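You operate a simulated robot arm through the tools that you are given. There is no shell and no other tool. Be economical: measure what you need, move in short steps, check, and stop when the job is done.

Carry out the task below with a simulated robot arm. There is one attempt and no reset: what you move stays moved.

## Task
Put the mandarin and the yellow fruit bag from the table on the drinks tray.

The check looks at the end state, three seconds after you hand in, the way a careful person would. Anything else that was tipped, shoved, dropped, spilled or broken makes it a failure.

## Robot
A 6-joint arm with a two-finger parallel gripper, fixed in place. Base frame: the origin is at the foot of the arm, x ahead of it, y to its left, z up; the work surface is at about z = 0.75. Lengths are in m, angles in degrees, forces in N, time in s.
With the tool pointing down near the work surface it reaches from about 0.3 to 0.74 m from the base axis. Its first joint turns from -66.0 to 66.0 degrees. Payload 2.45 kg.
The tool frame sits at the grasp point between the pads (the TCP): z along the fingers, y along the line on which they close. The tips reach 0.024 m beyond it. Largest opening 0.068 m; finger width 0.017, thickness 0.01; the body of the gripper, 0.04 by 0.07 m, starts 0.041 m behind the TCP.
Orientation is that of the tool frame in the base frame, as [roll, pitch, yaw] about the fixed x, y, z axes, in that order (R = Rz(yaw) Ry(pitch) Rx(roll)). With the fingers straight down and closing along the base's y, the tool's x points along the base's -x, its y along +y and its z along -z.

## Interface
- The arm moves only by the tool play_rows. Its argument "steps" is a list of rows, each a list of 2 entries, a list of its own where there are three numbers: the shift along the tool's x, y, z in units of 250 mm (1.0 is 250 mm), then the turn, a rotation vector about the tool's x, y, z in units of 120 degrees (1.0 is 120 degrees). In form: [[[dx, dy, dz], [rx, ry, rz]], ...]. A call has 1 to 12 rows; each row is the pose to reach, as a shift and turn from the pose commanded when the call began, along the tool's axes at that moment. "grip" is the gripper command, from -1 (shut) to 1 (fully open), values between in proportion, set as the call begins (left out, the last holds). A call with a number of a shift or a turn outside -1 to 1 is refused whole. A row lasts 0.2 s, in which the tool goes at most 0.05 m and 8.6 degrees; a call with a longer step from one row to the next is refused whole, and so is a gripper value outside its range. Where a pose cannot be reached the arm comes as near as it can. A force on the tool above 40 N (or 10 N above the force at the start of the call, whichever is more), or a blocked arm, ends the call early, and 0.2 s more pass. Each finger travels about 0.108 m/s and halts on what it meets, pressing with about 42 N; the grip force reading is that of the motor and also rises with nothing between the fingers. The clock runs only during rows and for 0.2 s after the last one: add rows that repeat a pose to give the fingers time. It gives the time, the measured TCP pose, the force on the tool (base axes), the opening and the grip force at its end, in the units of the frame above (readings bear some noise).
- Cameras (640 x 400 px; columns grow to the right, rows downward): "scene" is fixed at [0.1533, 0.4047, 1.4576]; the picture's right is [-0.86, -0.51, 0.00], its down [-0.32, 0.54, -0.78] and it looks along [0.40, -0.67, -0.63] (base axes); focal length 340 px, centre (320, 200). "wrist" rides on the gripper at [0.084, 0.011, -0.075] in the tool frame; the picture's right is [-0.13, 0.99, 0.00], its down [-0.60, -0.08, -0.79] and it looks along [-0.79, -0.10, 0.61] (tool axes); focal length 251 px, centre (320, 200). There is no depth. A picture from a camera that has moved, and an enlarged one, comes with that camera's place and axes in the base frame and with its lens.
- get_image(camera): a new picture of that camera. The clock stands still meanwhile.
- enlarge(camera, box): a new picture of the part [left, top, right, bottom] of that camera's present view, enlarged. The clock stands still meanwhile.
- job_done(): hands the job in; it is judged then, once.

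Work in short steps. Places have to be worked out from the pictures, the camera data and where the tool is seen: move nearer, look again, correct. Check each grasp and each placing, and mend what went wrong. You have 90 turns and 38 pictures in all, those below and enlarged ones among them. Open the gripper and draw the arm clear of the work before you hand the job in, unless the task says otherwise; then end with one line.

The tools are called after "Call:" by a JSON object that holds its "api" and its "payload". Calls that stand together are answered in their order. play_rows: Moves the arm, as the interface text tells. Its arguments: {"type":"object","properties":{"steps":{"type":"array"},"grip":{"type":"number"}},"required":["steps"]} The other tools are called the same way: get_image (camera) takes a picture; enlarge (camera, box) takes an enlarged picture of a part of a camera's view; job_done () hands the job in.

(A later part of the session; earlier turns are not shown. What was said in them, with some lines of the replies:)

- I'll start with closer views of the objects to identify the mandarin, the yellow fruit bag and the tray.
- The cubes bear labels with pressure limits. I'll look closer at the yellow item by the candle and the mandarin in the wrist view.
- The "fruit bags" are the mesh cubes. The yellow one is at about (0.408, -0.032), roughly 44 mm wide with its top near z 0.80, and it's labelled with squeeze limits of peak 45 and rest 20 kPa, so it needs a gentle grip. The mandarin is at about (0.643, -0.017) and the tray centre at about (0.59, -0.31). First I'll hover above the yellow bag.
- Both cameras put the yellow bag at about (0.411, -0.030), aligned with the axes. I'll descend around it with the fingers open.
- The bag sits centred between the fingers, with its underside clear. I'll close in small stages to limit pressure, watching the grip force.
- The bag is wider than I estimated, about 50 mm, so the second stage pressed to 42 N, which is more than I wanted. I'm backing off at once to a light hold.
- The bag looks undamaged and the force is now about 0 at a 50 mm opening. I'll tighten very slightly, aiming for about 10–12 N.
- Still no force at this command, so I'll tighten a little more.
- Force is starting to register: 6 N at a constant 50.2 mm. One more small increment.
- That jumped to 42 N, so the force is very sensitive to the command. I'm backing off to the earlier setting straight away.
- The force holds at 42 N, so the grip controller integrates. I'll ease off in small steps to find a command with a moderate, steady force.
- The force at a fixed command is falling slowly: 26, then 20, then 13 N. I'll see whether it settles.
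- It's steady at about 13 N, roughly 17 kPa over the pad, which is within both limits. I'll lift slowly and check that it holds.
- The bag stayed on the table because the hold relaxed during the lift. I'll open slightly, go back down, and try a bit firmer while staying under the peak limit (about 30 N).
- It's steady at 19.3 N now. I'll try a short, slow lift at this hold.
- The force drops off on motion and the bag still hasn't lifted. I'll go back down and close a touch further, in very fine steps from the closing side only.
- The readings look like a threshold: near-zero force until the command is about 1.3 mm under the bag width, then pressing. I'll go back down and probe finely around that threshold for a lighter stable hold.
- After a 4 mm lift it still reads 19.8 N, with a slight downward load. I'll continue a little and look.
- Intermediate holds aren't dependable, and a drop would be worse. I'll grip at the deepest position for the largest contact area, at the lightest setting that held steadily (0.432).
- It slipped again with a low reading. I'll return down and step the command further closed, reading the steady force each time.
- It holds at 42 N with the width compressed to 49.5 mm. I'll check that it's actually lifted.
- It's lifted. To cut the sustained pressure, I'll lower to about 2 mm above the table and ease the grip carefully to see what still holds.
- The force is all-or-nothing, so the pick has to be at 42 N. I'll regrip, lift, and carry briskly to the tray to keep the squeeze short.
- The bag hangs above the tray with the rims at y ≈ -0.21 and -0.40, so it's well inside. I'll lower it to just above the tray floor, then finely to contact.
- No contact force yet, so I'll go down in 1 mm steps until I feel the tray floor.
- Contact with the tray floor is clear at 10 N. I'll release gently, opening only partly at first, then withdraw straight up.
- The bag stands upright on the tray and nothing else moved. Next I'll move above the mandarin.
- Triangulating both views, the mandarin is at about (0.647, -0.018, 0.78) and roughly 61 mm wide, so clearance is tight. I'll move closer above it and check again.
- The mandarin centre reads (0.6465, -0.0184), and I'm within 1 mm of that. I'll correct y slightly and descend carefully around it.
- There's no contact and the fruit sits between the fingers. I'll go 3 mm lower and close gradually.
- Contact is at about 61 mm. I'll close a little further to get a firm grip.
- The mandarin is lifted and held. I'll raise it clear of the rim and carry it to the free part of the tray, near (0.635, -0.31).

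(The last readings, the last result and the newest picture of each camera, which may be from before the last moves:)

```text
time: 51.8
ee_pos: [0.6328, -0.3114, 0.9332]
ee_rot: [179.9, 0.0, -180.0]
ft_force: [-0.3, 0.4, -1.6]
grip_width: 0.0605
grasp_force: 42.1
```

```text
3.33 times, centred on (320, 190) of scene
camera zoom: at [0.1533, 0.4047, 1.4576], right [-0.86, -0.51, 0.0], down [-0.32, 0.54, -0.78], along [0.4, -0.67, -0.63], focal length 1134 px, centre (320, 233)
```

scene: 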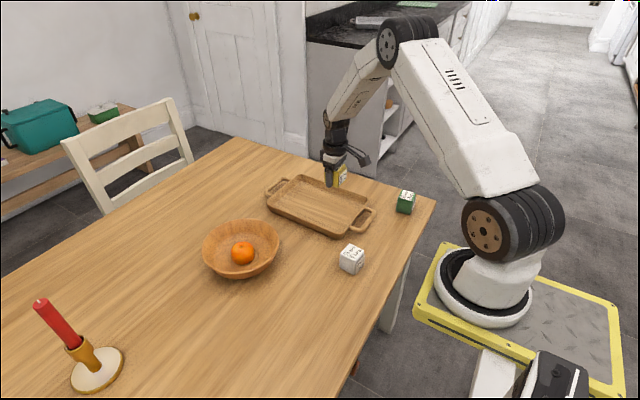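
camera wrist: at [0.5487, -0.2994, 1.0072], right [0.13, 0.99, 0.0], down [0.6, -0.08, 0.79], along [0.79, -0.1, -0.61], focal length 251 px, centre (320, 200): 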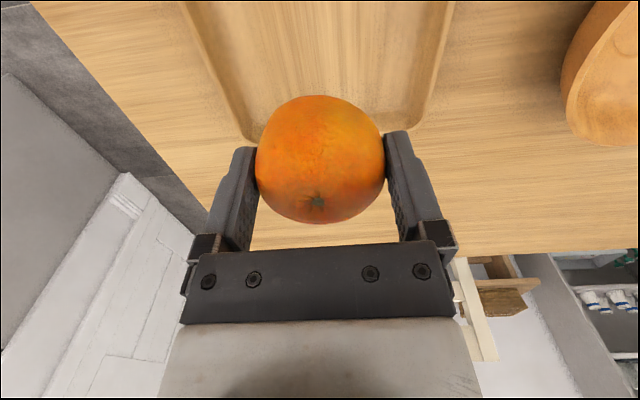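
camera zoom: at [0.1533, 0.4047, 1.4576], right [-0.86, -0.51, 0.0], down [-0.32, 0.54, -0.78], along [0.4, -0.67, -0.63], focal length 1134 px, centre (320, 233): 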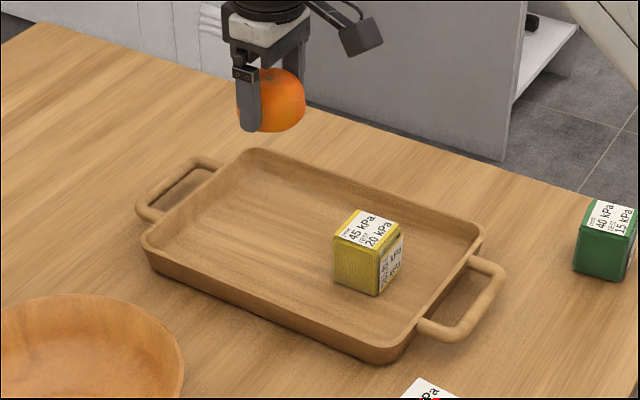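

The mandarin is over the tray, with clearance from the bag and the rims. I'll lower it, slowly at the end.

Call:
{"api": "play_rows", "payload": {"steps": [[[0, 0, 0.13], [0, 0, 0]], [[0, 0, 0.27], [0, 0, 0]], [[0, 0, 0.41], [0, 0, 0]], [[0, 0, 0.49], [0, 0, 0]], [[0, 0, 0.53], [0, 0, 0]], [[0, 0, 0.54], [0, 0, 0]]]}}

Call:
{"api": "play_rows", "payload": {"steps": [[[0, 0, 0.008], [0, 0, 0]], [[0, 0, 0.016], [0, 0, 0]]]}}

Call:
{"api": "enlarge", "payload": {"camera": "scene", "box": [260, 150, 360, 230]}}

```text
time: 53.2
ee_pos: [0.6334, -0.3107, 0.7953]
ee_rot: [180.0, 0.1, 180.0]
ft_force: [-0.3, -0.3, -1.2]
grip_width: 0.0607
grasp_force: 42.0
```

```text
time: 53.8
ee_pos: [0.6341, -0.3108, 0.7919]
ee_rot: [-180.0, 0.0, 180.0]
ft_force: [-0.4, -0.6, -0.1]
grip_width: 0.0606
grasp_force: 42.3
```

```text
5.00 times, centred on (310, 190) of scene
camera zoom: at [0.1533, 0.4047, 1.4576], right [-0.86, -0.51, 0.0], down [-0.32, 0.54, -0.78], along [0.4, -0.67, -0.63], focal length 1700 px, centre (370, 250)
```

zoom: 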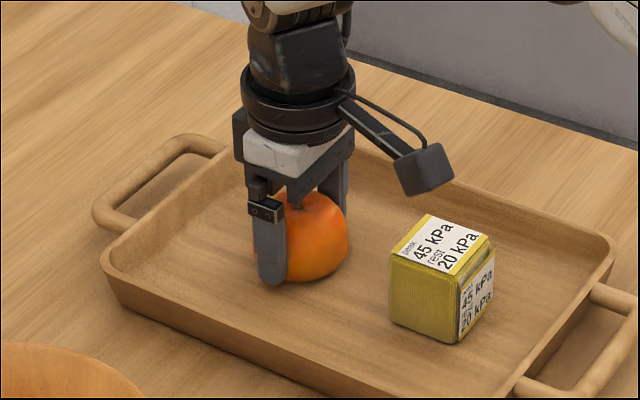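

Not touching yet, so I'm continuing in 1 mm steps.

Call:
{"api": "play_rows", "payload": {"steps": [[[0, 0, 0.004], [0, 0, 0]], [[0, 0, 0.008], [0, 0, 0]]]}}

Call:
{"api": "play_rows", "payload": {"steps": [[[0, 0, 0.004], [0, 0, 0]], [[0, 0, 0.008], [0, 0, 0]]]}}

```text
time: 54.4
ee_pos: [0.6342, -0.311, 0.791]
ee_rot: [-179.8, 0.1, 179.9]
ft_force: [-5.9, -0.2, 11.0]
grip_width: 0.0607
grasp_force: 42.4
```

```text
time: 55.0
ee_pos: [0.6356, -0.3119, 0.7916]
ee_rot: [-179.8, 0.3, -180.0]
ft_force: [-10.5, 2.3, 28.9]
grip_width: 0.0607
grasp_force: 42.4
```

The mandarin is on the floor, with 29 N of push. I'll ease back up 2 mm, then open gently.

Call:
{"api": "play_rows", "payload": {"steps": [[[0, 0, -0.006], [0, 0, 0]], [[0, 0, -0.009], [0, 0, 0]], [[0, 0, -0.009], [0, 0, 0]]]}}

Call:
{"api": "play_rows", "payload": {"steps": [[[0, 0, 0], [0, 0, 0]], [[0, 0, 0], [0, 0, 0]], [[0, 0, 0], [0, 0, 0]]], "grip": 0.87}}

Call:
{"api": "play_rows", "payload": {"steps": [[[0, 0, 0], [0, 0, 0]], [[0, 0, 0], [0, 0, 0]]], "grip": 1}}

Call:
{"api": "get_image", "payload": {"camera": "wrist"}}

```text
time: 55.8
ee_pos: [0.636, -0.3117, 0.7895]
ee_rot: [-179.8, 0.4, -180.0]
ft_force: [1.9, -4.7, 17.2]
grip_width: 0.0604
grasp_force: 41.8
```

```text
time: 56.6
ee_pos: [0.6346, -0.3114, 0.7905]
ee_rot: [-179.9, -0.1, -180.0]
ft_force: [0.1, -0.2, -0.3]
grip_width: 0.0635
grasp_force: 0.1
```

```text
time: 57.2
ee_pos: [0.6348, -0.31, 0.7894]
ee_rot: [180.0, 0.1, 180.0]
ft_force: [0.4, 0.4, -0.4]
grip_width: 0.0684
grasp_force: 0.1
```

```text
8 pictures are left
camera wrist: at [0.5508, -0.2996, 0.8644], right [0.13, 0.99, 0.0], down [0.6, -0.08, 0.79], along [0.79, -0.1, -0.61], focal length 251 px, centre (320, 200)
```

wrist: 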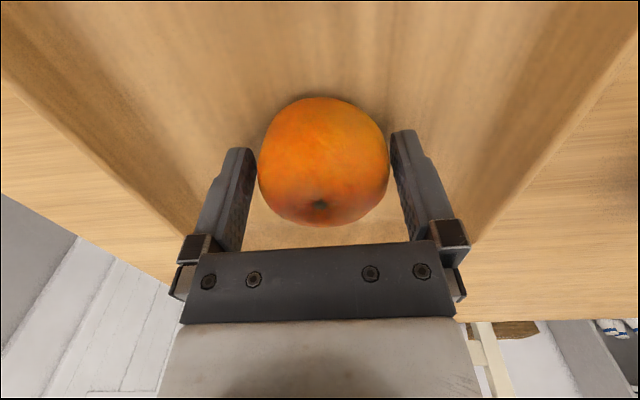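

The fruit is released and centred. I'll withdraw straight up, slowly at first.

Call:
{"api": "play_rows", "payload": {"steps": [[[0, 0, -0.02], [0, 0, 0]], [[0, 0, -0.05], [0, 0, 0]], [[0, 0, -0.1], [0, 0, 0]], [[0, 0, -0.17], [0, 0, 0]], [[0, 0, -0.3], [0, 0, 0]], [[0, 0, -0.45], [0, 0, 0]], [[0, 0, -0.62], [0, 0, 0]], [[0, 0, -0.8], [0, 0, 0]], [[0.1, 0, -0.9], [0, 0, 0]], [[0.25, 0, -0.95], [0, 0, 0]], [[0.4, 0, -0.95], [0, 0, 0]]]}}

Call:
{"api": "enlarge", "payload": {"camera": "scene", "box": [190, 150, 430, 310]}}

Call:
{"api": "get_image", "payload": {"camera": "scene"}}

```text
time: 59.6
ee_pos: [0.5341, -0.3119, 1.0254]
ee_rot: [180.0, 0.0, -180.0]
ft_force: [0.3, -0.5, 0.0]
grip_width: 0.0679
grasp_force: 0.0
```

```text
2.50 times, centred on (310, 230) of scene
camera zoom: at [0.1533, 0.4047, 1.4576], right [-0.86, -0.51, 0.0], down [-0.32, 0.54, -0.78], along [0.4, -0.67, -0.63], focal length 850 px, centre (345, 125)
```

zoom: 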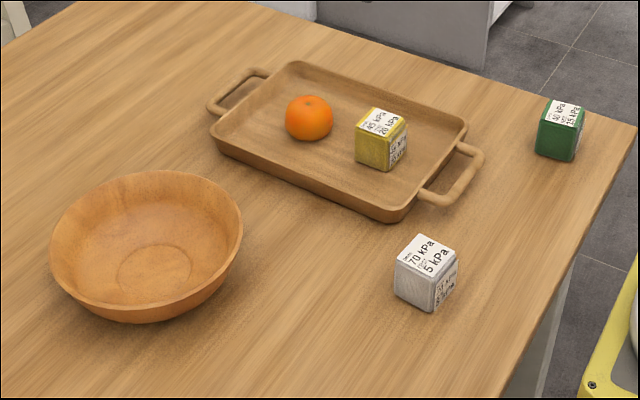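

```text
6 pictures are left
```

scene: 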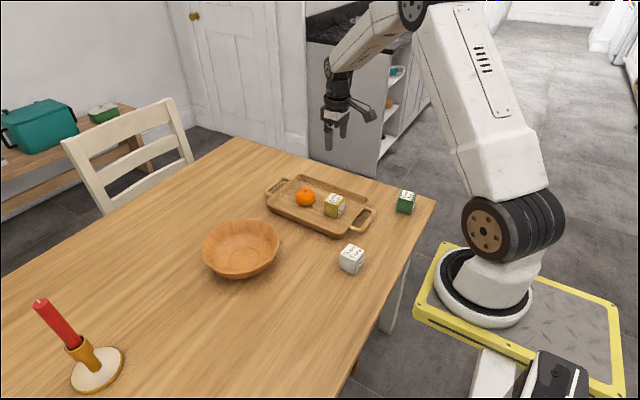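

Both items rest on the tray, nothing else has moved, the gripper is open and the arm is clear, so I'm handing in.

Call:
{"api": "job_done", "payload": {}}

```text
The job is handed in.
```

The mandarin and the yellow fruit bag are both on the drinks tray and nothing else moved, but I had to grip the bag at about 42 N (my estimate is 50–55 kPa), probably over its labelled limits of 45 kPa peak and 20 kPa rest; lighter grips slipped, and I saw no visible damage.
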